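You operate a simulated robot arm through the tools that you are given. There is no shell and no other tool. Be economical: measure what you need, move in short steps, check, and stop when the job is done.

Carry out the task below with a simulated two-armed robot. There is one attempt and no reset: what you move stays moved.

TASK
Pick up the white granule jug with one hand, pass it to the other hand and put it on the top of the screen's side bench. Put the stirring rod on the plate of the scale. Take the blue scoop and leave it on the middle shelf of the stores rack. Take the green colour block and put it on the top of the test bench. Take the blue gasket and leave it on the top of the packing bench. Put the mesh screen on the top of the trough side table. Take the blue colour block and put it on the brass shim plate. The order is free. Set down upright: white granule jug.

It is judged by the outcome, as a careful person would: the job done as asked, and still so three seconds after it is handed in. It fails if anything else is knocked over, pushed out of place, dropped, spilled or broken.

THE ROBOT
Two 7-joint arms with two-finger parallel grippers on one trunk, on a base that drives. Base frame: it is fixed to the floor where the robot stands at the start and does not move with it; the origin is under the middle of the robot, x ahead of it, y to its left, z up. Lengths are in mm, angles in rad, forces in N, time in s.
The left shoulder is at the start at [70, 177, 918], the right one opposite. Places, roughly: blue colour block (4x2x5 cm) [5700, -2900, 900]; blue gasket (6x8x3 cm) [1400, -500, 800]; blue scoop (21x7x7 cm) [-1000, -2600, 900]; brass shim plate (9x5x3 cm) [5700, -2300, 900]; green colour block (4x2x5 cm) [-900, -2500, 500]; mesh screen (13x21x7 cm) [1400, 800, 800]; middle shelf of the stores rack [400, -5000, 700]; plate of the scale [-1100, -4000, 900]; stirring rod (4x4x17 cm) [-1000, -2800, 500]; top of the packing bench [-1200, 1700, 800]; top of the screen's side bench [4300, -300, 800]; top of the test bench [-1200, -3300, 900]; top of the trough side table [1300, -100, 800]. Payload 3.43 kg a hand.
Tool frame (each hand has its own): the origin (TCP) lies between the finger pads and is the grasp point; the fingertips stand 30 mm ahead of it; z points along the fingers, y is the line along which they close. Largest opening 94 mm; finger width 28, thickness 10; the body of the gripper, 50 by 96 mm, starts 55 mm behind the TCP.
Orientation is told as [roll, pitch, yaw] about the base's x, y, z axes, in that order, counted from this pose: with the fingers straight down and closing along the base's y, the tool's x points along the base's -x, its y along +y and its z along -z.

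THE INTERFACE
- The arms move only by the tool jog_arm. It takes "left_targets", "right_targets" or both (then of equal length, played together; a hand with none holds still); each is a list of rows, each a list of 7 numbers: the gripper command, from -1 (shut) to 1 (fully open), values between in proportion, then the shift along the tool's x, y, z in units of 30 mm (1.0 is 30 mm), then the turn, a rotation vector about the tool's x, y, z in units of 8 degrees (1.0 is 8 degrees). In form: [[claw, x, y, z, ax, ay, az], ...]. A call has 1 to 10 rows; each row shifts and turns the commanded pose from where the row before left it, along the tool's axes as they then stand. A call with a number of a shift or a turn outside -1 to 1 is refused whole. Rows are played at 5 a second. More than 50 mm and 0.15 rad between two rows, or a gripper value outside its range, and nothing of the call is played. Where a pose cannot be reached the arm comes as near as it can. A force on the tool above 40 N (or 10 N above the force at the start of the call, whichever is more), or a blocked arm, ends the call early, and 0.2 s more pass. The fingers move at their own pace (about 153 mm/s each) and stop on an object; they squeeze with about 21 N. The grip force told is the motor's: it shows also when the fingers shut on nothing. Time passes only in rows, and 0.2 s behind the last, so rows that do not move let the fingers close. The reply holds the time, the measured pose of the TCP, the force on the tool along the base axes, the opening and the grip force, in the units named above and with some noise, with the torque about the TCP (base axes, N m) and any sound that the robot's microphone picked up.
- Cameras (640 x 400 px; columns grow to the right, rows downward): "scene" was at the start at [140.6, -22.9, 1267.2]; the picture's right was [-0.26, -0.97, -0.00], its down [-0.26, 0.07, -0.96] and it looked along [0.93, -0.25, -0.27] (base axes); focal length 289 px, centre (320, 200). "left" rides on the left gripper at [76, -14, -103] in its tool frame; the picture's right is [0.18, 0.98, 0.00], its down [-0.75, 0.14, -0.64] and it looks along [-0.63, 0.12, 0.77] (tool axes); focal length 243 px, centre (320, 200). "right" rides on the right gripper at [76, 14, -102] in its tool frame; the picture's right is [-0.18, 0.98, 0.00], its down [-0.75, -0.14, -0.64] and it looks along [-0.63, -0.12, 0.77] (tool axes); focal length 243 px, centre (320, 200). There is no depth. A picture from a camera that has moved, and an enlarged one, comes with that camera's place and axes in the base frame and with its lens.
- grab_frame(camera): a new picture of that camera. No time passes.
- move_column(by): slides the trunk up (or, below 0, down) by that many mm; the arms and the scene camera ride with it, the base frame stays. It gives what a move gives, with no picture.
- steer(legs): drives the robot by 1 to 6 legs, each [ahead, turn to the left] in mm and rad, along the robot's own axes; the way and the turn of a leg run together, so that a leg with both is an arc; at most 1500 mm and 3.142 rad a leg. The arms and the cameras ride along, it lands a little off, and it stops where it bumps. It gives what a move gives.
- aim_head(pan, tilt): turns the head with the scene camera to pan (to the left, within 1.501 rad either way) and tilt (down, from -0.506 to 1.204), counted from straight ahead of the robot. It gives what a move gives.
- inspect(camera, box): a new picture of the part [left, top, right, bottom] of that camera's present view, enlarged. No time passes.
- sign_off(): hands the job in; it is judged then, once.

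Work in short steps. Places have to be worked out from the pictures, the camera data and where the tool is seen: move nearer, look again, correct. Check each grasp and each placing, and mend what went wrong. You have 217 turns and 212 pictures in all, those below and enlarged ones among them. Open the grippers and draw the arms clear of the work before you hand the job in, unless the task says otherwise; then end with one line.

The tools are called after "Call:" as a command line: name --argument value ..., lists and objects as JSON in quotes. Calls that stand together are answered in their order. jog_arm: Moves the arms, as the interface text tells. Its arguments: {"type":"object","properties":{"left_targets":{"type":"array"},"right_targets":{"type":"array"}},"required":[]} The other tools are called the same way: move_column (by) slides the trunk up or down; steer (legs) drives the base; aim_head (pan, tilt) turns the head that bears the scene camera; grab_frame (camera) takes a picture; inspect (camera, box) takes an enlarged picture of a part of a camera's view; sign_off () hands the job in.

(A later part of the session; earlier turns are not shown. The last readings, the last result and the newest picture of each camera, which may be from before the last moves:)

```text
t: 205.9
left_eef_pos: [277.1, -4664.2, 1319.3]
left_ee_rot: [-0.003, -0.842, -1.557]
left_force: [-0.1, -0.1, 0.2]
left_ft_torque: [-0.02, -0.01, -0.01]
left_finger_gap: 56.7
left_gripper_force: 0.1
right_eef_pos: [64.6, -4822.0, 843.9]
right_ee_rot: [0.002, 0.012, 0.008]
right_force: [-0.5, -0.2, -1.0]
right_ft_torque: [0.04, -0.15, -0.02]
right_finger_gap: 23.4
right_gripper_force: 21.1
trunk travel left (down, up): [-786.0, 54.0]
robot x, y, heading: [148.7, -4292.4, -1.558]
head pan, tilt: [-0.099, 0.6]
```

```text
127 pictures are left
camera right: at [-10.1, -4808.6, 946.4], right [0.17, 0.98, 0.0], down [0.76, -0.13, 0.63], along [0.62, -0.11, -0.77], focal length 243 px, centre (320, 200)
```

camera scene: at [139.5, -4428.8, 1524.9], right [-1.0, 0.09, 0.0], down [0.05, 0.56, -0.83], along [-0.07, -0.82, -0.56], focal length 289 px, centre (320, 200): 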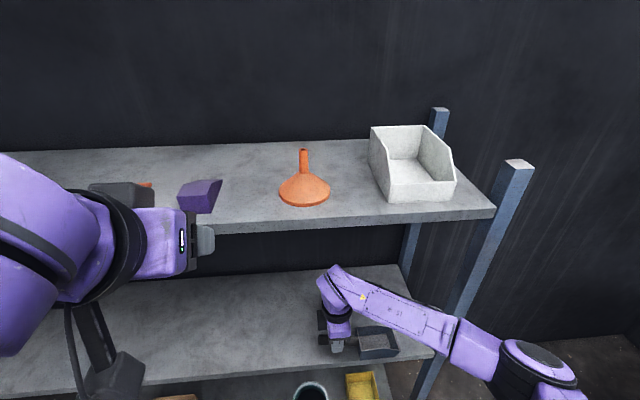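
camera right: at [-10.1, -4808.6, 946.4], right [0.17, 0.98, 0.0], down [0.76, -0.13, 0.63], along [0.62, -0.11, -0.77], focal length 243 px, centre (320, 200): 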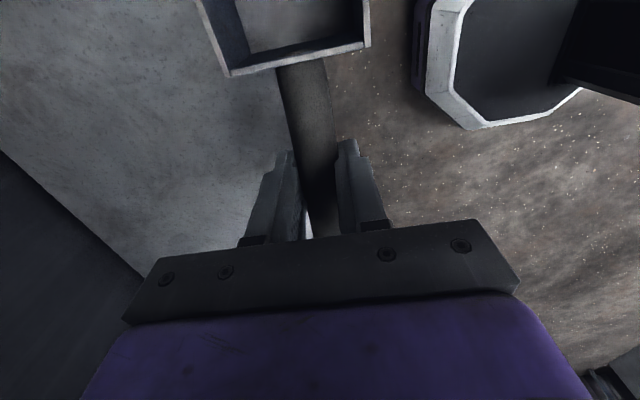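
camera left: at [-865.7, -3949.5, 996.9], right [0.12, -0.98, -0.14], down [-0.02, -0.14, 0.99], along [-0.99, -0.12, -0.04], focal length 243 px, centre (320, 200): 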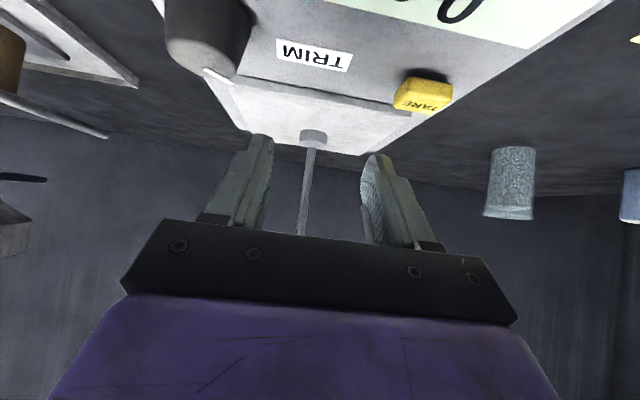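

The shelf edge is right under the handle now. I'll move 90 mm deeper and lower to about 10 mm above the shelf.

Call:
jog_arm --right_targets '[[-1, 0, -1, 0, 0, 0, 0], [-1, 0, -1, 0, 0, 0, 0], [-1, 0, -1, 0, 0, 0, 0], [-1, 0, 0, 0.6, 0, 0, 0], [-1, 0, 0, 0.6, 0, 0, 0], [-1, 0, 0, 0.6, 0, 0, 0], [-1, 0, 0, 0, 0, 0, 0]]'

Call:
grab_frame --camera "right"

Call:
grab_frame --camera "scene"

```text
t: 207.5
left_eef_pos: [276.3, -4665.9, 1319.6]
left_ee_rot: [-0.003, -0.839, -1.557]
left_force: [0.3, -0.5, 0.3]
left_ft_torque: [-0.02, 0.0, -0.02]
left_finger_gap: 56.5
left_gripper_force: 0.1
right_eef_pos: [63.5, -4911.9, 789.2]
right_ee_rot: [0.0, 0.011, 0.01]
right_force: [0.4, 0.3, -1.2]
right_ft_torque: [-0.01, -0.13, 0.0]
right_finger_gap: 23.3
right_gripper_force: 20.8
trunk travel left (down, up): [-786.0, 54.0]
robot x, y, heading: [145.4, -4291.4, -1.559]
head pan, tilt: [-0.099, 0.6]
```

```text
126 pictures are left
camera right: at [-10.1, -4899.0, 892.1], right [0.17, 0.98, 0.0], down [0.76, -0.13, 0.63], along [0.62, -0.11, -0.77], focal length 243 px, centre (320, 200)
```

right: 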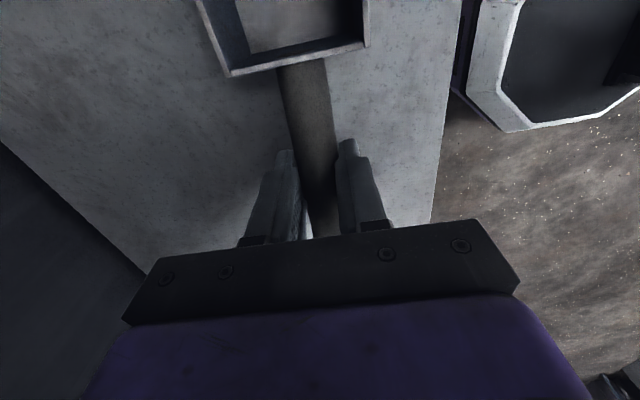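

```text
125 pictures are left
camera scene: at [139.2, -4429.4, 1524.8], right [-1.0, 0.09, 0.0], down [0.05, 0.56, -0.83], along [-0.07, -0.82, -0.56], focal length 289 px, centre (320, 200)
```

scene: 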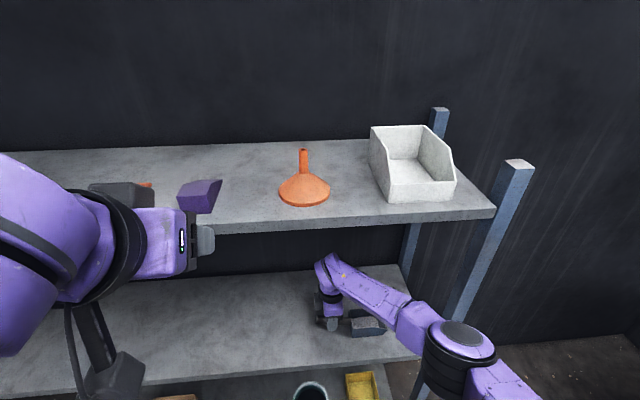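

Well inside the shelf. I'll lower in small steps until contact is felt.

Call:
jog_arm --right_targets '[[-1, 0, 0, 0.15, 0, 0, 0], [-1, 0, 0, 0.15, 0, 0, 0], [-1, 0, 0, 0.15, 0, 0, 0], [-1, 0, 0, 0, 0, 0, 0]]'

Call:
jog_arm --right_targets '[[-1, 0, 0, 0.1, 0, 0, 0], [-1, 0, 0, 0.1, 0, 0, 0], [-1, 0, 0, 0, 0, 0, 0]]'

Call:
grab_frame --camera "right"

```text
t: 208.5
left_eef_pos: [276.5, -4663.8, 1319.6]
left_ee_rot: [-0.003, -0.841, -1.558]
left_force: [-0.3, 0.1, -0.3]
left_ft_torque: [0.04, 0.05, 0.02]
left_finger_gap: 56.4
left_gripper_force: 0.1
right_eef_pos: [65.9, -4912.3, 778.1]
right_ee_rot: [-0.002, 0.013, 0.012]
right_force: [3.1, -2.2, 11.1]
right_ft_torque: [0.01, 0.46, -0.03]
right_finger_gap: 23.3
right_gripper_force: 21.1
trunk travel left (down, up): [-786.0, 54.0]
robot x, y, heading: [146.6, -4294.0, -1.559]
head pan, tilt: [-0.099, 0.6]
```

```text
t: 209.3
left_eef_pos: [279.0, -4663.8, 1319.5]
left_ee_rot: [-0.004, -0.841, -1.556]
left_force: [0.1, 0.8, 0.3]
left_ft_torque: [0.03, -0.03, 0.0]
left_finger_gap: 56.2
left_gripper_force: 0.1
right_eef_pos: [63.9, -4910.6, 770.5]
right_ee_rot: [0.001, 0.015, 0.011]
right_force: [4.2, 0.4, 10.7]
right_ft_torque: [-0.03, 0.3, 0.02]
right_finger_gap: 23.5
right_gripper_force: 21.1
trunk travel left (down, up): [-786.0, 54.0]
robot x, y, heading: [145.1, -4296.6, -1.561]
head pan, tilt: [-0.099, 0.6]
```

```text
124 pictures are left
camera right: at [-8.9, -4897.9, 873.2], right [0.17, 0.98, 0.0], down [0.76, -0.13, 0.63], along [0.62, -0.11, -0.78], focal length 243 px, centre (320, 200)
```

right: 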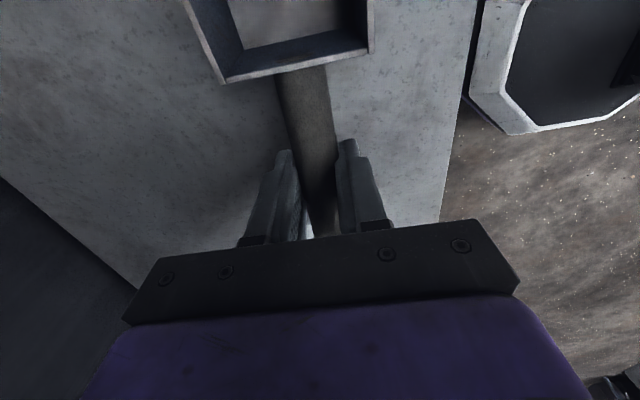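

Contact (≈11 N). I'll open, lift straight up and check.

Call:
jog_arm --right_targets '[[0.5, 0, 0, 0, 0, 0, 0], [0.5, 0, 0, 0, 0, 0, 0], [0.5, 0, 0, 0, 0, 0, 0], [0.5, 0, 0, -0.8, 0, 0, 0], [0.5, 0, 0, -0.8, 0, 0, 0], [0.5, 0, 0, -0.8, 0, 0, 0], [0.5, 0, 0, -0.4, 0, 0, 0], [0.5, 0, 0, 0, 0, 0, 0]]'

Call:
grab_frame --camera "right"

```text
t: 211.1
left_eef_pos: [276.2, -4665.3, 1319.1]
left_ee_rot: [-0.004, -0.839, -1.559]
left_force: [0.3, -0.5, -0.2]
left_ft_torque: [0.02, -0.02, 0.02]
left_finger_gap: 56.4
left_gripper_force: 0.0
right_eef_pos: [67.1, -4912.6, 853.8]
right_ee_rot: [0.002, 0.012, 0.01]
right_force: [0.1, -0.2, 0.6]
right_ft_torque: [0.0, -0.04, 0.0]
right_finger_gap: 70.5
right_gripper_force: 0.1
trunk travel left (down, up): [-786.0, 54.0]
robot x, y, heading: [147.4, -4292.2, -1.562]
head pan, tilt: [-0.099, 0.6]
```

```text
123 pictures are left
camera right: at [-7.6, -4899.5, 957.2], right [0.17, 0.98, 0.0], down [0.76, -0.13, 0.63], along [0.62, -0.11, -0.78], focal length 243 px, centre (320, 200)
```

right: 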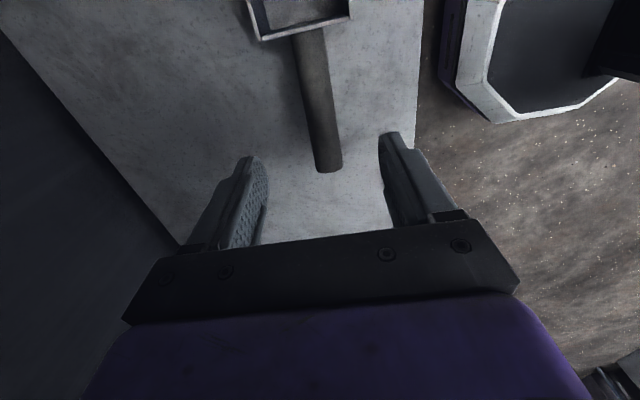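

The scoop lies on the middle shelf. I'll back out, undo the hand yaw, raise the right hand, and verify from the head camera.

Call:
steer --legs '[[-450, 0]]'

Call:
jog_arm --right_targets '[[1, 0, 0, -1, 0, 0, 1], [1, 0, 0, -1, 0, 0, 1], [1, 0, 0, -1, 0, 0, 1], [1, 0, 0, -1, 0, 0, 1], [1, 0, 0, -1, 0, 0, 1], [1, 0, 0, -1, 0, 0, 1], [1, 0, 0, -1, 0, 0, 1], [1, 0, 0, -1, 0, 0, 1], [1, 0, 0, -1, 0, 0, 1], [1, 0, 0, -1, 0, 0, 1]]'

Call:
jog_arm --right_targets '[[1, 0, 0, -0.3, 0, 0, 1], [1, 0, 0, -0.3, 0, 0, 0.25]]' --left_targets '[[1, 0, 0, 0, 0, 1, 0], [1, 0, 0, 0, 0, 1, 0]]'

Call:
aim_head --pan -0.1 --tilt 0.6

Call:
grab_frame --camera "scene"

```text
t: 213.8
left_eef_pos: [270.6, -4222.8, 1317.7]
left_ee_rot: [-0.001, -0.84, -1.56]
left_force: [0.3, 0.7, 0.4]
left_ft_torque: [0.01, -0.01, -0.01]
left_finger_gap: 56.3
left_gripper_force: 0.1
right_eef_pos: [61.0, -4469.3, 853.8]
right_ee_rot: [0.001, 0.012, 0.008]
right_force: [-0.4, 0.4, 0.1]
right_ft_torque: [0.0, -0.02, -0.01]
right_finger_gap: 70.8
right_gripper_force: 0.0
trunk travel left (down, up): [-786.0, 54.0]
robot x, y, heading: [145.5, -3851.2, -1.563]
head pan, tilt: [-0.099, 0.6]
```

```text
t: 216.0
left_eef_pos: [271.2, -4221.2, 1319.9]
left_ee_rot: [-0.004, -0.842, -1.56]
left_force: [0.4, 0.4, -0.7]
left_ft_torque: [-0.01, -0.02, 0.0]
left_finger_gap: 56.3
left_gripper_force: 0.0
right_eef_pos: [63.9, -4467.8, 1153.9]
right_ee_rot: [-0.012, 0.003, -1.391]
right_force: [0.1, -0.4, 0.4]
right_ft_torque: [-0.04, 0.01, 0.0]
right_finger_gap: 94.0
right_gripper_force: 0.1
trunk travel left (down, up): [-786.0, 54.0]
robot x, y, heading: [139.9, -3846.4, -1.562]
head pan, tilt: [-0.099, 0.6]
```

```text
t: 216.6
left_eef_pos: [271.9, -4221.0, 1318.7]
left_ee_rot: [-0.001, -0.559, -1.562]
left_force: [0.8, 0.5, 0.6]
left_ft_torque: [0.01, 0.01, 0.01]
left_finger_gap: 94.3
left_gripper_force: 0.0
right_eef_pos: [66.0, -4470.5, 1171.3]
right_ee_rot: [-0.014, 0.001, -1.565]
right_force: [-0.7, 0.1, 0.4]
right_ft_torque: [0.01, -0.01, 0.02]
right_finger_gap: 94.3
right_gripper_force: 0.0
trunk travel left (down, up): [-786.0, 54.0]
robot x, y, heading: [142.0, -3846.1, -1.564]
head pan, tilt: [-0.099, 0.6]
```

```text
t: 217.2
left_eef_pos: [271.4, -4220.9, 1318.4]
left_ee_rot: [-0.001, -0.56, -1.563]
left_force: [0.2, 1.1, -0.7]
left_ft_torque: [0.02, 0.0, 0.02]
left_finger_gap: 93.9
left_gripper_force: 0.1
right_eef_pos: [65.6, -4468.7, 1172.2]
right_ee_rot: [-0.011, 0.002, -1.563]
right_force: [-0.2, 0.3, 0.4]
right_ft_torque: [-0.03, -0.02, -0.01]
right_finger_gap: 94.1
right_gripper_force: 0.0
trunk travel left (down, up): [-786.0, 54.0]
robot x, y, heading: [141.5, -3852.0, -1.557]
head pan, tilt: [-0.099, 0.6]
```

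```text
122 pictures are left
camera scene: at [134.7, -3985.8, 1524.8], right [-1.0, 0.09, 0.0], down [0.05, 0.56, -0.82], along [-0.07, -0.82, -0.57], focal length 289 px, centre (320, 200)
```

scene: 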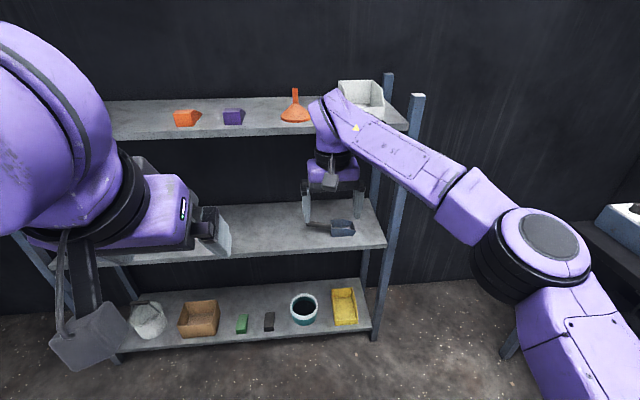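

Scoop placement confirmed. Next is the jug: I'll straighten the left tool, raise the trunk, and drive back to the jug table.

Call:
jog_arm --left_targets '[[1, 0, 0, 0, 0, 1, 0], [1, 0, 0, 0, 0, 1, 0], [1, 0, 0, 0, 0, 1, 0], [1, 0, 0, 0, 0, 1, 0]]'

Call:
move_column --by 52

Call:
steer --legs '[[0, -3.117], [1300, 0], [1300, 0], [1100, 0], [0, -1.609]]'

Call:
aim_head --pan 0.0 --tilt 0.7

Call:
grab_frame --camera "scene"

```text
t: 218.2
left_eef_pos: [270.5, -4221.6, 1318.0]
left_ee_rot: [-0.001, 0.0, -1.562]
left_force: [0.0, -0.5, 0.5]
left_ft_torque: [0.01, -0.03, 0.02]
left_finger_gap: 93.7
left_gripper_force: 0.1
right_eef_pos: [63.8, -4469.8, 1172.2]
right_ee_rot: [-0.012, 0.001, -1.565]
right_force: [0.2, -0.3, -0.2]
right_ft_torque: [0.0, 0.0, -0.03]
right_finger_gap: 93.7
right_gripper_force: 0.0
trunk travel left (down, up): [-786.0, 54.0]
robot x, y, heading: [141.9, -3847.9, -1.565]
head pan, tilt: [-0.099, 0.6]
```

```text
t: 219.2
left_eef_pos: [271.4, -4221.8, 1370.9]
left_ee_rot: [-0.002, -0.004, -1.561]
left_force: [0.0, -0.2, -0.7]
left_ft_torque: [-0.01, 0.0, -0.01]
left_finger_gap: 93.9
left_gripper_force: 0.1
right_eef_pos: [64.7, -4470.2, 1225.6]
right_ee_rot: [-0.014, 0.002, -1.563]
right_force: [1.0, 0.4, 0.4]
right_ft_torque: [0.01, 0.02, 0.04]
right_finger_gap: 94.3
right_gripper_force: 0.1
trunk travel left (down, up): [-838.0, 2.0]
robot x, y, heading: [140.2, -3848.6, -1.562]
head pan, tilt: [-0.099, 0.6]
```

```text
t: 248.0
left_eef_pos: [354.3, -69.4, 1371.6]
left_ee_rot: [-0.003, -0.002, -0.009]
left_force: [1.0, 0.9, 0.4]
left_ft_torque: [-0.04, 0.02, 0.0]
left_finger_gap: 94.2
left_gripper_force: 0.1
right_eef_pos: [597.0, -278.7, 1224.5]
right_ee_rot: [-0.014, 0.001, -0.012]
right_force: [-0.2, -0.3, -1.0]
right_ft_torque: [-0.01, 0.0, 0.03]
right_finger_gap: 93.8
right_gripper_force: 0.1
trunk travel left (down, up): [-838.0, 2.0]
robot x, y, heading: [-21.0, -189.0, -0.008]
head pan, tilt: [-0.099, 0.6]
```

```text
t: 248.6
left_eef_pos: [354.0, -69.2, 1370.8]
left_ee_rot: [-0.003, -0.001, -0.011]
left_force: [0.1, 0.8, 0.7]
left_ft_torque: [0.0, 0.0, -0.01]
left_finger_gap: 94.0
left_gripper_force: 0.0
right_eef_pos: [597.0, -279.3, 1223.8]
right_ee_rot: [-0.013, 0.002, -0.01]
right_force: [-0.7, 0.1, -0.1]
right_ft_torque: [-0.02, 0.0, 0.04]
right_finger_gap: 94.0
right_gripper_force: 0.0
trunk travel left (down, up): [-838.0, 2.0]
robot x, y, heading: [-20.8, -192.9, -0.01]
head pan, tilt: [0.0, 0.7]
```

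```text
121 pictures are left
camera scene: at [114.4, -190.7, 1568.2], right [-0.01, -1.0, 0.0], down [-0.64, 0.01, -0.77], along [0.77, -0.01, -0.64], focal length 289 px, centre (320, 200)
```

scene: 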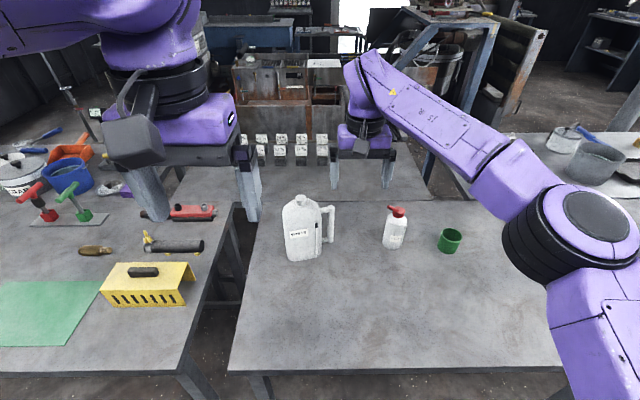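

Triangulated: the jug's cap is at [744, -151, 1052], with the handle on its right side at y ≈ -230. I'll inspect the jug closely to plan the grasp.

Call:
inspect --camera "scene" --box '[260, 180, 370, 270]'

Call:
grab_frame --camera "right"

Call:
grab_frame --camera "left"

```text
4.44 times, centred on (315, 225) of scene
camera zoom: at [114.4, -190.7, 1568.2], right [-0.01, -1.0, 0.0], down [-0.64, 0.01, -0.77], along [0.77, -0.01, -0.64], focal length 1284 px, centre (342, 89)
```

zoom: 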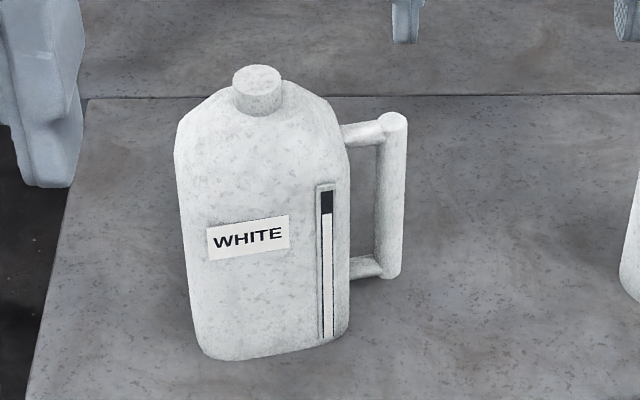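

```text
119 pictures are left
camera right: at [522.0, -263.0, 1326.2], right [0.19, 0.98, -0.01], down [0.75, -0.14, 0.64], along [0.63, -0.13, -0.77], focal length 243 px, centre (320, 200)
```

right: 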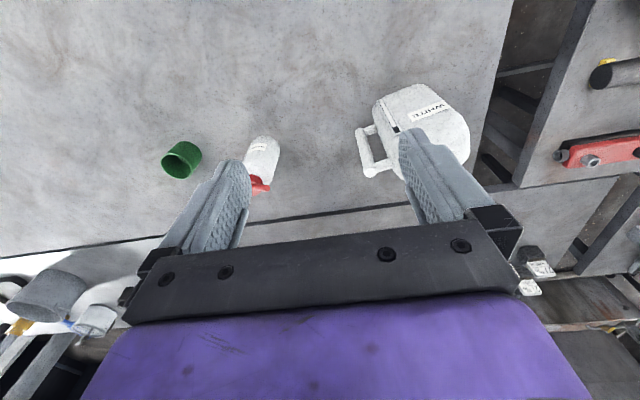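

```text
118 pictures are left
camera left: at [276.4, -83.3, 1472.2], right [-0.17, 0.98, 0.0], down [0.75, 0.13, 0.64], along [0.63, 0.11, -0.77], focal length 243 px, centre (320, 200)
```

left: 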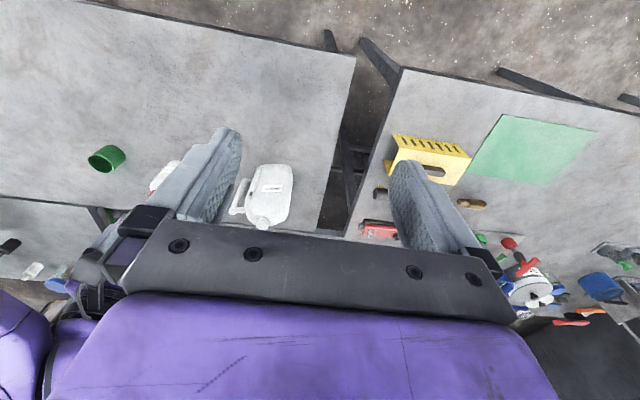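

The handle is a vertical bar ~17 mm thick with an ~18 mm gap to the body. Plan: the right hand, turned 90° and tilted so its wrist is outward, grips the bar (closing along x); then the left takes the cap from above. I'll drive closer and turn the right hand.

Call:
steer --legs '[[150, 0.01]]'

Call:
jog_arm --right_targets '[[1, 0, -0.8, 0, 0, 0, -1], [1, 0, 0, 0, 0, 0, -1], [1, 0, 0, 0, 0, 0, -1], [1, 0, 0, 0, 0, 0, -1], [1, 0, 0, 0, 0, 0, -1], [1, 0, 0, 0, 0, 0, -1], [1, 0, 0, 0, 0, 0, -1], [1, 0, 0, 0, 0, 0, -1], [1, 0, 0, 0, 0, 0, -1], [1, 0, 0, 0, 0, 0, -1]]'

Call:
jog_arm --right_targets '[[1, 0, 0, 0, 0, 0, -1], [1, 0.5, 0, 0, 0, -1, -0.2], [1, 0.5, 0, 0, 0, -1, 0], [1, 0.5, 0, 0, 0, -1, 0], [1, 0.5, 0, 0, 0, -1, 0], [1, 0.5, 0, 0, 0, -1, 0], [1, 0, 0, 0, 0, 0, 0]]'

Call:
grab_frame --camera "scene"

Call:
grab_frame --camera "right"

```text
t: 250.0
left_eef_pos: [502.2, -66.6, 1372.0]
left_ee_rot: [-0.003, -0.007, 0.001]
left_force: [-0.6, 0.9, -0.4]
left_ft_torque: [0.01, -0.02, -0.01]
left_finger_gap: 94.1
left_gripper_force: 0.0
right_eef_pos: [747.7, -273.5, 1225.7]
right_ee_rot: [-0.012, -0.003, 0.0]
right_force: [-0.5, 0.1, -0.2]
right_ft_torque: [-0.05, -0.04, -0.01]
right_finger_gap: 93.9
right_gripper_force: 0.0
trunk travel left (down, up): [-838.0, 2.0]
robot x, y, heading: [130.5, -195.5, 0.003]
head pan, tilt: [0.0, 0.7]
```

```text
t: 252.2
left_eef_pos: [504.1, -65.7, 1370.4]
left_ee_rot: [-0.001, -0.003, 0.0]
left_force: [0.0, -0.4, -0.3]
left_ft_torque: [0.01, 0.03, 0.01]
left_finger_gap: 93.9
left_gripper_force: 0.2
right_eef_pos: [749.0, -297.5, 1225.5]
right_ee_rot: [-0.002, 0.011, 1.398]
right_force: [-0.8, 0.1, -0.2]
right_ft_torque: [0.03, 0.02, -0.01]
right_finger_gap: 94.1
right_gripper_force: 0.0
trunk travel left (down, up): [-838.0, 2.0]
robot x, y, heading: [132.8, -189.5, 0.001]
head pan, tilt: [0.0, 0.7]
```

```text
t: 253.8
left_eef_pos: [503.7, -64.6, 1372.0]
left_ee_rot: [0.0, -0.004, 0.001]
left_force: [0.0, 1.1, -0.8]
left_ft_torque: [-0.02, -0.03, 0.02]
left_finger_gap: 94.0
left_gripper_force: 0.1
right_eef_pos: [749.0, -367.6, 1205.7]
right_ee_rot: [0.001, -0.685, 1.563]
right_force: [-0.7, 0.7, 0.5]
right_ft_torque: [0.0, 0.01, 0.02]
right_finger_gap: 94.0
right_gripper_force: 0.1
trunk travel left (down, up): [-838.0, 2.0]
robot x, y, heading: [130.6, -190.9, -0.005]
head pan, tilt: [0.0, 0.7]
```

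```text
117 pictures are left
camera scene: at [266.1, -188.8, 1568.2], right [0.0, -1.0, 0.0], down [-0.64, 0.0, -0.76], along [0.76, 0.0, -0.64], focal length 289 px, centre (320, 200)
```

scene: 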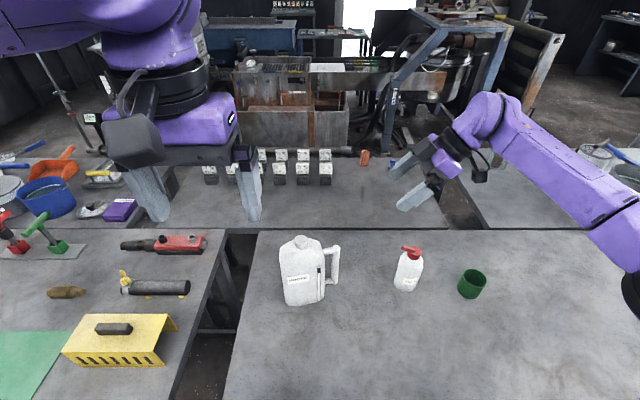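

```text
116 pictures are left
camera right: at [733.9, -491.7, 1235.9], right [-0.98, 0.15, 0.12], down [0.14, 0.18, 0.97], along [0.13, 0.97, -0.19], focal length 243 px, centre (320, 200)
```

right: 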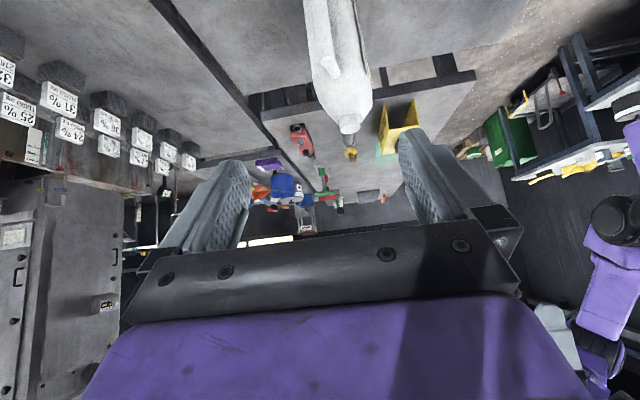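

The right hand is oriented as planned. I'll bring it to a standoff point along its approach axis, about 120 mm short of the handle bar.

Call:
jog_arm --right_targets '[[1, 0.3, 0.11, 0.94, 0, 0, 0], [1, 0.3, 0.11, 0.94, 0, 0, 0], [1, 0.3, 0.11, 0.94, 0, 0, 0], [1, 0.3, 0.11, 0.94, 0, 0, 0], [1, 0.3, 0.11, 0.94, 0, 0, 0], [1, 0, 0, 0, 0, 0, 0]]'

Call:
grab_frame --camera "right"

Call:
inspect --camera "scene" --box '[250, 210, 450, 330]'

```text
t: 255.2
left_eef_pos: [502.7, -66.2, 1371.4]
left_ee_rot: [-0.002, -0.003, 0.0]
left_force: [-0.5, 0.6, 0.1]
left_ft_torque: [-0.02, -0.01, -0.03]
left_finger_gap: 93.9
left_gripper_force: 0.1
right_eef_pos: [732.3, -313.6, 1067.0]
right_ee_rot: [-0.002, -0.684, 1.564]
right_force: [-0.2, -0.3, 0.0]
right_ft_torque: [-0.01, -0.02, 0.0]
right_finger_gap: 94.0
right_gripper_force: 0.0
trunk travel left (down, up): [-838.0, 2.0]
robot x, y, heading: [132.3, -192.4, -0.002]
head pan, tilt: [0.0, 0.7]
```

```text
115 pictures are left
camera right: at [717.5, -438.4, 1096.9], right [-0.98, 0.15, 0.12], down [0.14, 0.18, 0.97], along [0.13, 0.97, -0.19], focal length 243 px, centre (320, 200)
```

right: 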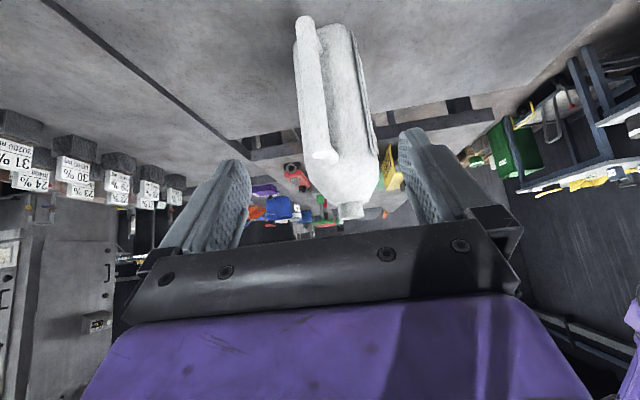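

```text
3.20 times, centred on (350, 270) of scene
camera zoom: at [265.8, -190.0, 1568.2], right [0.0, -1.0, 0.0], down [-0.64, 0.0, -0.77], along [0.77, 0.0, -0.64], focal length 924 px, centre (224, -24)
```

zoom: 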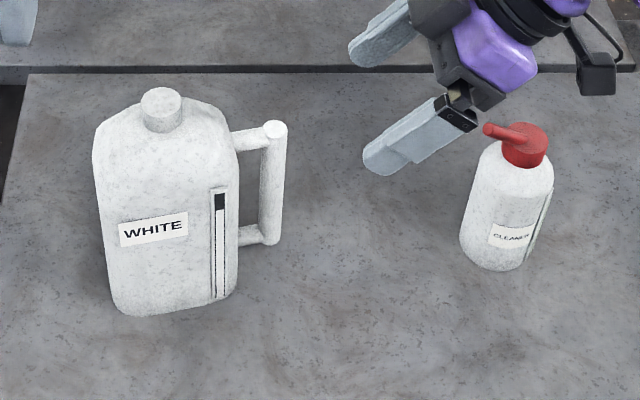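

The handle bar is vertical at x ≈ 741, y ≈ -229, z 868–1015. I'll approach along the tool axis to [741, -238, 972] and check before closing.

Call:
jog_arm --right_targets '[[0.3, 0.01, -0.06, 0.81, 0, 0, 0], [0.3, 0.01, -0.06, 0.81, 0, 0, 0], [0.3, 0.01, -0.06, 0.81, 0, 0, 0], [0.3, 0.01, -0.06, 0.81, 0, 0, 0], [0.3, 0.01, -0.06, 0.81, 0, 0, 0], [0.3, 0, 0, 0, 0, 0, 0]]'

Call:
grab_frame --camera "right"

Call:
inspect --camera "scene" --box '[250, 210, 450, 330]'

```text
t: 256.6
left_eef_pos: [504.3, -65.6, 1370.7]
left_ee_rot: [-0.002, -0.004, 0.001]
left_force: [0.2, 0.0, -0.6]
left_ft_torque: [0.01, -0.01, -0.01]
left_finger_gap: 94.1
left_gripper_force: 0.1
right_eef_pos: [743.5, -240.0, 974.1]
right_ee_rot: [-0.001, -0.685, 1.563]
right_force: [1.4, -0.8, 0.0]
right_ft_torque: [0.03, 0.0, -0.01]
right_finger_gap: 60.9
right_gripper_force: 0.1
trunk travel left (down, up): [-838.0, 2.0]
robot x, y, heading: [132.9, -191.4, -0.001]
head pan, tilt: [0.0, 0.7]
```

```text
113 pictures are left
camera right: at [727.2, -364.2, 1003.7], right [-0.98, 0.15, 0.12], down [0.14, 0.18, 0.97], along [0.13, 0.97, -0.19], focal length 243 px, centre (320, 200)
```

right: 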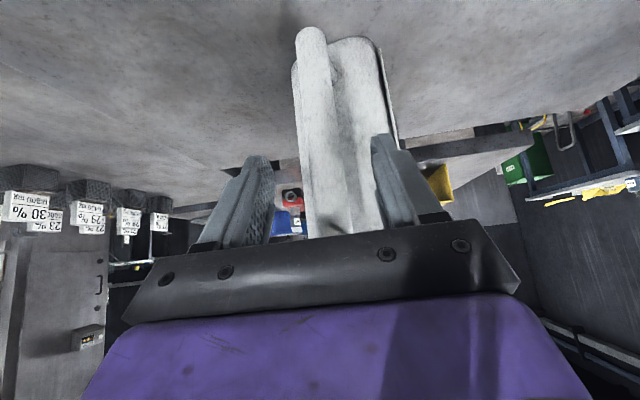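

```text
3.20 times, centred on (350, 270) of scene
camera zoom: at [266.0, -190.6, 1568.2], right [0.0, -1.0, 0.0], down [-0.64, 0.0, -0.76], along [0.76, 0.0, -0.64], focal length 924 px, centre (224, -24)
```

zoom: 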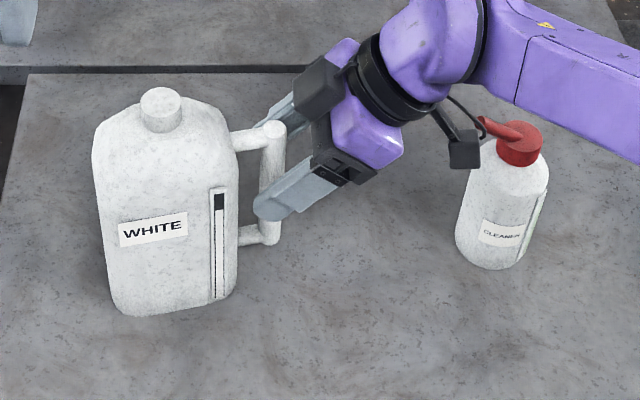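

The fingers straddle the handle bar. I'll close on it and lift slightly (watching the cleaner bottle near the wrist).

Call:
jog_arm --right_targets '[[-1, 0, 0, 0, 0, 0, 0], [-1, 0, 0, 0, 0, 0, 0], [-1, 0, 0, 0, 0, 0, 0], [-1, 0, 0, 0, 0, 0, 0]]'

Call:
jog_arm --right_targets '[[-1, -0.13, 0, -0.15, 0, 0, 0], [-1, -0.13, 0, -0.15, 0, 0, 0], [-1, -0.13, 0, -0.15, 0, 0, 0], [-1, 0, 0, 0, 0, 0, 0]]'

Call:
inspect --camera "scene" --box '[250, 210, 450, 330]'

```text
t: 257.6
left_eef_pos: [504.9, -65.6, 1371.0]
left_ee_rot: [-0.002, -0.003, -0.001]
left_force: [0.6, 0.6, -0.4]
left_ft_torque: [0.0, 0.01, 0.04]
left_finger_gap: 94.2
left_gripper_force: 0.0
right_eef_pos: [742.7, -240.2, 972.8]
right_ee_rot: [-0.001, -0.686, 1.564]
right_force: [0.6, -0.5, 0.4]
right_ft_torque: [-0.01, 0.02, -0.02]
right_finger_gap: 23.5
right_gripper_force: 21.2
trunk travel left (down, up): [-838.0, 2.0]
robot x, y, heading: [132.6, -193.2, 0.001]
head pan, tilt: [0.0, 0.7]
```

```text
t: 258.6
left_eef_pos: [506.3, -65.6, 1370.3]
left_ee_rot: [-0.001, -0.002, -0.001]
left_force: [-0.3, 0.2, -0.2]
left_ft_torque: [0.0, 0.02, 0.0]
left_finger_gap: 93.9
left_gripper_force: 0.0
right_eef_pos: [744.4, -239.3, 990.8]
right_ee_rot: [0.001, -0.685, 1.563]
right_force: [0.8, -1.0, -6.3]
right_ft_torque: [-0.6, -0.14, -0.01]
right_finger_gap: 23.4
right_gripper_force: 20.9
trunk travel left (down, up): [-838.0, 2.0]
robot x, y, heading: [130.4, -190.7, 0.001]
head pan, tilt: [0.0, 0.7]
```

```text
3.20 times, centred on (350, 270) of scene
camera zoom: at [267.6, -189.9, 1568.0], right [0.0, -1.0, 0.0], down [-0.65, 0.0, -0.76], along [0.76, 0.0, -0.65], focal length 924 px, centre (224, -24)
```

zoom: 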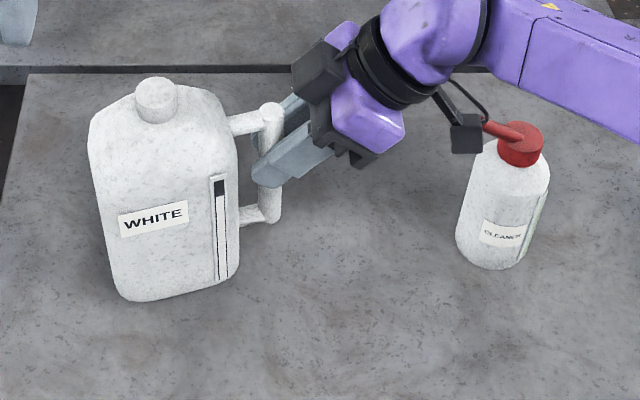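

The jug lifts lightly (≈6 N) and stays level enough. I'll lift 60 mm more and bring the left hand above the cap.

Call:
jog_arm --right_targets '[[-1, -0.42, 0, -0.52, 0, 0, 0], [-1, -0.42, 0, -0.52, 0, 0, 0], [-1, -0.42, 0, -0.52, 0, 0, 0], [-1, 0, 0, 0, 0, 0, 0], [-1, 0, 0, 0, 0, 0, 0], [-1, 0, 0, 0, 0, 0, 0], [-1, 0, 0, 0, 0, 0, 0], [-1, 0, 0, 0, 0, 0, 0], [-1, 0, 0, 0, 0, 0, 0]]' --left_targets '[[0.5, -1, -0.3, 0, 0, 0, 0], [0.5, -1, -0.3, 0, 0, 0, 0], [0.5, -1, -0.3, 0, 0, 0, 0], [0.5, -1, -0.3, 0, 0, 0, 0], [0.5, -1, -0.3, 0, 0, 0, 0], [0.5, -1, -0.3, 0, 0, 0, 0], [0.5, -1, -0.3, 0, 0, 0, 0], [0.5, -0.8, -0.3, 1, 0, 0, 0], [0.5, 0, -0.3, 1, 0, 0, 0]]'

Call:
inspect --camera "scene" --box '[220, 140, 460, 320]'

Call:
grab_frame --camera "left"

```text
t: 260.6
left_eef_pos: [732.8, -142.4, 1308.7]
left_ee_rot: [-0.001, -0.004, -0.001]
left_force: [0.5, 1.1, 0.4]
left_ft_torque: [0.0, -0.03, -0.02]
left_finger_gap: 70.3
left_gripper_force: 0.1
left hand out of reach, approached as far as the arm can: row 8
right_eef_pos: [740.8, -238.0, 1051.1]
right_ee_rot: [-0.004, -0.686, 1.567]
right_force: [-0.3, -0.3, -7.2]
right_ft_torque: [-0.57, -0.15, 0.04]
right_finger_gap: 23.4
right_gripper_force: 20.9
trunk travel left (down, up): [-838.0, 2.0]
robot x, y, heading: [129.4, -192.8, -0.002]
head pan, tilt: [0.0, 0.7]
```

```text
2.22 times, centred on (340, 230) of scene
camera zoom: at [264.0, -189.5, 1568.4], right [0.0, -1.0, 0.0], down [-0.64, 0.0, -0.77], along [0.77, 0.0, -0.64], focal length 642 px, centre (276, 133)
```

zoom: 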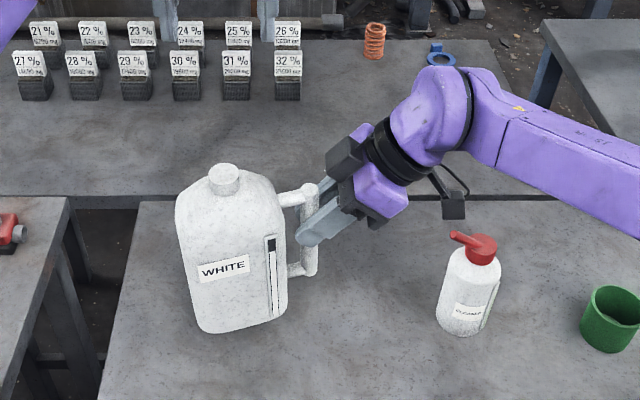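

```text
109 pictures are left
camera left: at [655.1, -158.2, 1410.5], right [-0.18, 0.98, 0.0], down [0.75, 0.14, 0.65], along [0.63, 0.12, -0.76], focal length 243 px, centre (320, 200)
```

left: 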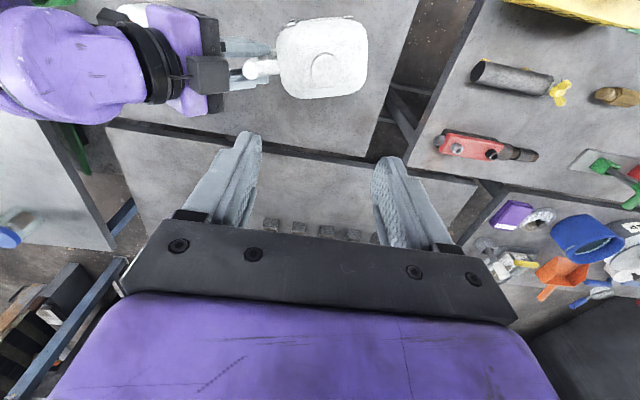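

Cap is now near [715, -141, 1140]. I'll lower the left hand 120 mm above it and check alignment.

Call:
jog_arm --left_targets '[[0.4, 0.15, 0, 1, 0, 0, 0], [0.4, 0.15, 0, 1, 0, 0, 0], [0.4, 0.15, 0, 1, 0, 0, 0], [0.4, 0.05, 0, 0.8, 0, 0, 0], [0.4, 0, 0, 0, 0, 0, 0]]'

Call:
grab_frame --camera "left"

Call:
inspect --camera "scene" --box '[220, 140, 460, 320]'

```text
t: 261.8
left_eef_pos: [718.8, -143.2, 1194.1]
left_ee_rot: [-0.002, -0.004, -0.001]
left_force: [-0.7, 0.1, 0.3]
left_ft_torque: [-0.02, 0.0, 0.0]
left_finger_gap: 66.1
left_gripper_force: 0.1
right_eef_pos: [741.8, -238.3, 1050.3]
right_ee_rot: [0.001, -0.687, 1.565]
right_force: [-0.4, 0.0, -6.4]
right_ft_torque: [-0.56, -0.17, 0.01]
right_finger_gap: 23.8
right_gripper_force: 21.2
trunk travel left (down, up): [-838.0, 2.0]
robot x, y, heading: [130.8, -190.8, 0.002]
head pan, tilt: [0.0, 0.7]
```

```text
108 pictures are left
camera left: at [642.1, -159.1, 1295.2], right [-0.18, 0.98, 0.0], down [0.75, 0.14, 0.64], along [0.63, 0.12, -0.77], focal length 243 px, centre (320, 200)
```

left: 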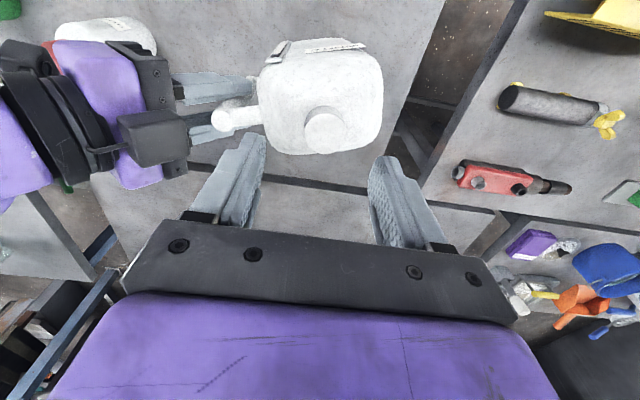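

```text
2.22 times, centred on (340, 230) of scene
camera zoom: at [266.8, -190.0, 1568.1], right [0.0, -1.0, 0.0], down [-0.64, 0.0, -0.76], along [0.76, 0.0, -0.64], focal length 642 px, centre (276, 133)
```

zoom: 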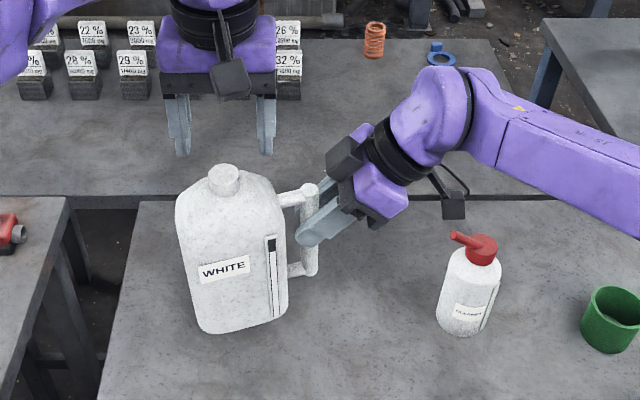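

Triangulated cap top: [701, -144, 1155]. I'll shift 18 mm back, lower 37 mm and look before closing.

Call:
jog_arm --left_targets '[[0.4, 0.6, 0, 0, 0, 0, 0], [0.4, 0, 0, 0.6, 0, 0, 0], [0.4, 0, 0, 0.6, 0, 0, 0], [0.4, 0, 0, 0, 0, 0, 0]]'

Call:
grab_frame --camera "left"

Call:
inspect --camera "scene" --box '[220, 140, 460, 320]'

```text
t: 262.8
left_eef_pos: [701.3, -142.1, 1159.9]
left_ee_rot: [0.0, -0.003, -0.001]
left_force: [-0.2, -0.1, 0.2]
left_ft_torque: [0.01, -0.01, 0.0]
left_finger_gap: 65.8
left_gripper_force: 0.0
right_eef_pos: [741.7, -237.7, 1051.8]
right_ee_rot: [-0.002, -0.687, 1.563]
right_force: [-0.4, 0.0, -6.5]
right_ft_torque: [-0.6, -0.11, 0.01]
right_finger_gap: 23.6
right_gripper_force: 20.8
trunk travel left (down, up): [-838.0, 2.0]
robot x, y, heading: [130.4, -192.8, -0.0]
head pan, tilt: [0.0, 0.7]
```

```text
106 pictures are left
camera left: at [624.5, -157.9, 1260.0], right [-0.18, 0.98, 0.0], down [0.75, 0.14, 0.64], along [0.63, 0.12, -0.77], focal length 243 px, centre (320, 200)
```

left: 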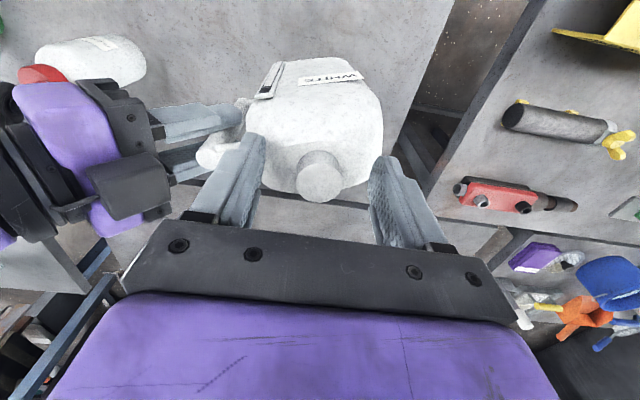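

```text
2.22 times, centred on (340, 230) of scene
camera zoom: at [266.3, -190.1, 1568.2], right [0.0, -1.0, 0.0], down [-0.64, 0.0, -0.76], along [0.76, 0.0, -0.64], focal length 642 px, centre (276, 133)
```

zoom: 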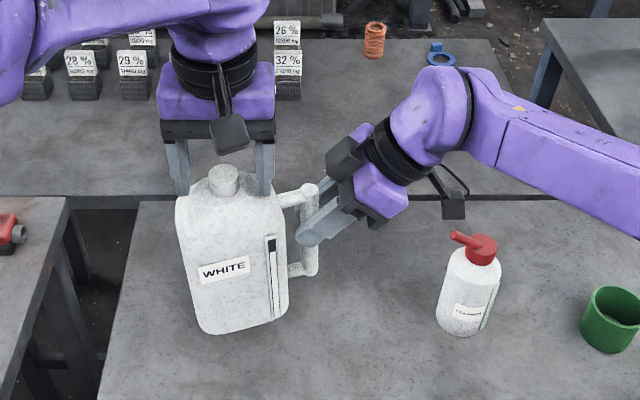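

Re-checking with the cap's known size (32 mm) suggests it is lower and further, about [720, -142, 1132]. I'll move forward 17 and down 15 and look again.

Call:
jog_arm --left_targets '[[0.4, -0.57, 0, 0.5, 0, 0, 0], [0.4, 0, 0, 0, 0, 0, 0]]'

Call:
grab_frame --camera "left"

Call:
inspect --camera "scene" --box '[260, 160, 380, 260]'

```text
t: 263.4
left_eef_pos: [718.4, -143.3, 1143.5]
left_ee_rot: [-0.002, -0.001, 0.0]
left_force: [-0.6, 1.1, 1.5]
left_ft_torque: [0.11, 0.01, 0.04]
left_finger_gap: 66.1
left_gripper_force: 0.1
right_eef_pos: [742.6, -237.2, 1050.7]
right_ee_rot: [0.0, -0.686, 1.564]
right_force: [0.5, -1.4, -7.3]
right_ft_torque: [-0.59, -0.09, -0.05]
right_finger_gap: 23.6
right_gripper_force: 20.7
trunk travel left (down, up): [-838.0, 2.0]
robot x, y, heading: [129.5, -192.2, -0.001]
head pan, tilt: [0.0, 0.7]
```

```text
104 pictures are left
camera left: at [641.8, -158.7, 1244.9], right [-0.18, 0.98, 0.0], down [0.75, 0.14, 0.64], along [0.63, 0.12, -0.77], focal length 243 px, centre (320, 200)
```

left: 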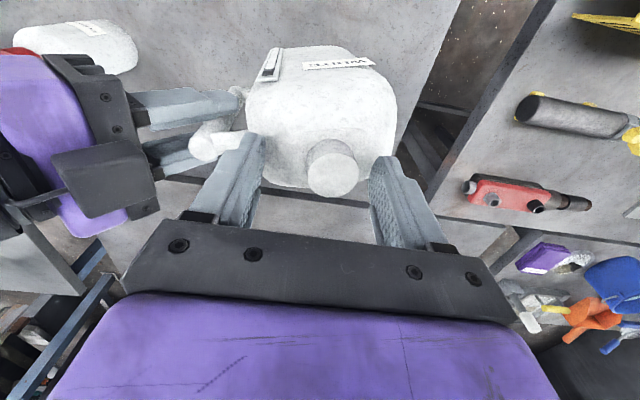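

```text
4.00 times, centred on (320, 210) of scene
camera zoom: at [266.8, -190.1, 1568.1], right [0.0, -1.0, 0.0], down [-0.64, 0.0, -0.76], along [0.76, 0.0, -0.64], focal length 1155 px, centre (320, 160)
```

zoom: 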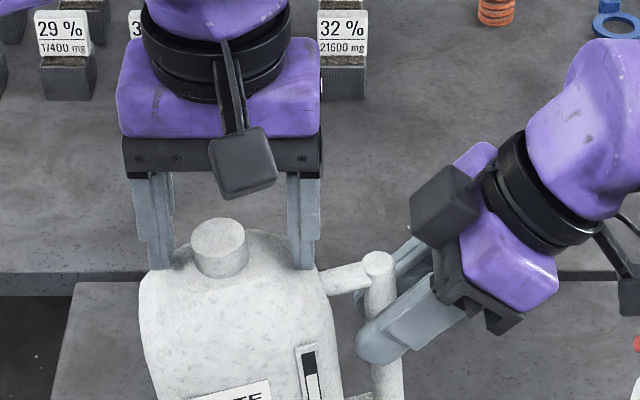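

The fingers flank the cap; the cap is 8 mm to the left of centre. I'll shift, then close on the cap.

Call:
jog_arm --left_targets '[[0.4, 0, 0.27, 0, 0, 0, 0], [0.4, 0, 0, 0, 0, 0, 0], [-1, 0, 0, 0, 0, 0, 0], [-1, 0, 0, 0, 0, 0, 0], [-1, 0, 0, 0, 0, 0, 0]]'

Call:
grab_frame --camera "left"

Call:
inspect --camera "scene" --box '[260, 160, 380, 260]'

```text
t: 264.6
left_eef_pos: [719.6, -134.5, 1145.3]
left_ee_rot: [-0.001, -0.003, 0.001]
left_force: [-5.2, 14.8, 5.1]
left_ft_torque: [0.35, 0.5, -0.18]
left_finger_gap: 29.9
left_gripper_force: 20.6
right_eef_pos: [743.2, -238.7, 1049.7]
right_ee_rot: [-0.001, -0.683, 1.563]
right_force: [5.6, -15.5, -11.0]
right_ft_torque: [0.02, -0.26, -0.01]
right_finger_gap: 23.7
right_gripper_force: 21.2
trunk travel left (down, up): [-838.0, 2.0]
robot x, y, heading: [128.2, -193.0, -0.0]
head pan, tilt: [0.0, 0.7]
```

```text
102 pictures are left
camera left: at [642.4, -150.1, 1245.4], right [-0.18, 0.98, 0.0], down [0.75, 0.14, 0.64], along [0.63, 0.12, -0.77], focal length 243 px, centre (320, 200)
```

left: 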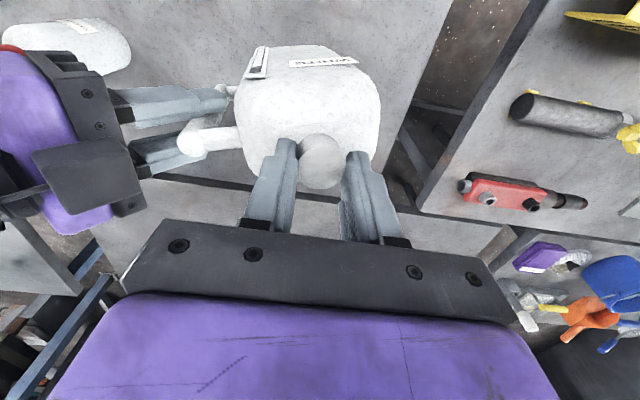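

```text
4.00 times, centred on (320, 210) of scene
camera zoom: at [267.3, -190.1, 1568.1], right [0.0, -1.0, 0.0], down [-0.64, 0.0, -0.76], along [0.76, 0.0, -0.64], focal length 1155 px, centre (320, 160)
```

zoom: 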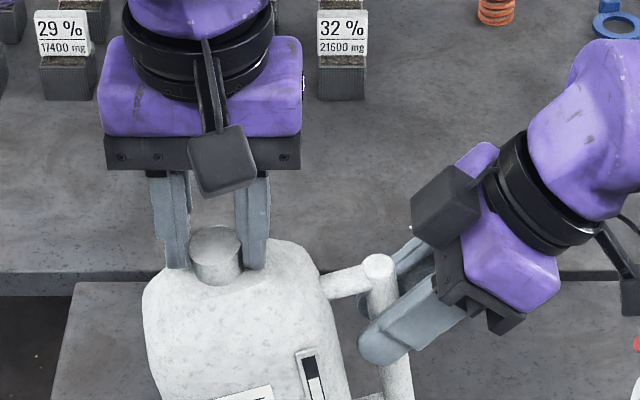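

The cap is gripped only by the fingertips with some side load. I'll reopen, shift 4 mm left and go 9 mm deeper, and close again.

Call:
jog_arm --left_targets '[[0.1, 0, 0, 0, 0, 0, 0], [0.1, 0, 0.13, 0.15, 0, 0, 0], [0.1, 0, 0, 0.15, 0, 0, 0], [0.1, 0, 0, 0, 0, 0, 0], [-1, 0, 0, 0, 0, 0, 0], [-1, 0, 0, 0, 0, 0, 0], [-1, 0, 0, 0, 0, 0, 0]]'

Call:
grab_frame --camera "left"

Call:
inspect --camera "scene" --box '[260, 160, 380, 260]'

```text
t: 266.2
left_eef_pos: [719.2, -130.4, 1134.5]
left_ee_rot: [0.001, -0.003, 0.0]
left_force: [-5.7, 15.6, 3.6]
left_ft_torque: [0.43, 0.34, -0.17]
left_finger_gap: 30.8
left_gripper_force: 20.8
right_eef_pos: [742.9, -237.5, 1050.5]
right_ee_rot: [-0.001, -0.684, 1.562]
right_force: [5.2, -15.9, -10.1]
right_ft_torque: [0.13, 0.02, -0.06]
right_finger_gap: 23.6
right_gripper_force: 20.8
trunk travel left (down, up): [-838.0, 2.0]
robot x, y, heading: [131.2, -191.6, 0.0]
head pan, tilt: [0.0, 0.7]
```

```text
100 pictures are left
camera left: at [642.1, -146.6, 1235.5], right [-0.18, 0.98, 0.0], down [0.75, 0.14, 0.64], along [0.63, 0.12, -0.77], focal length 243 px, centre (320, 200)
```

left: 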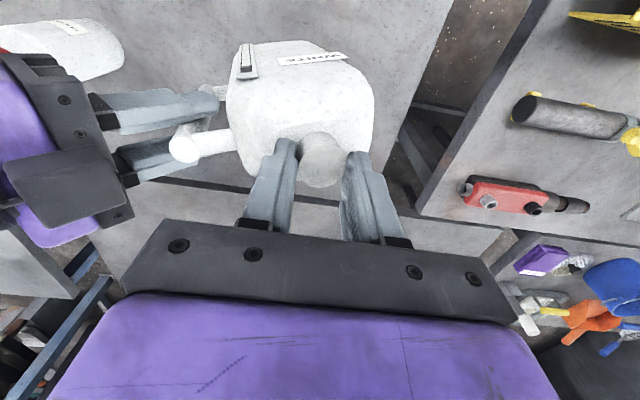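

```text
4.00 times, centred on (320, 210) of scene
camera zoom: at [267.4, -190.1, 1568.1], right [0.0, -1.0, 0.0], down [-0.64, 0.0, -0.76], along [0.76, 0.0, -0.64], focal length 1155 px, centre (320, 160)
```

zoom: 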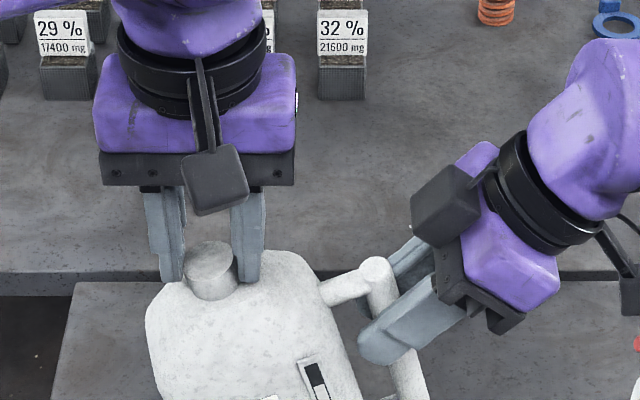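

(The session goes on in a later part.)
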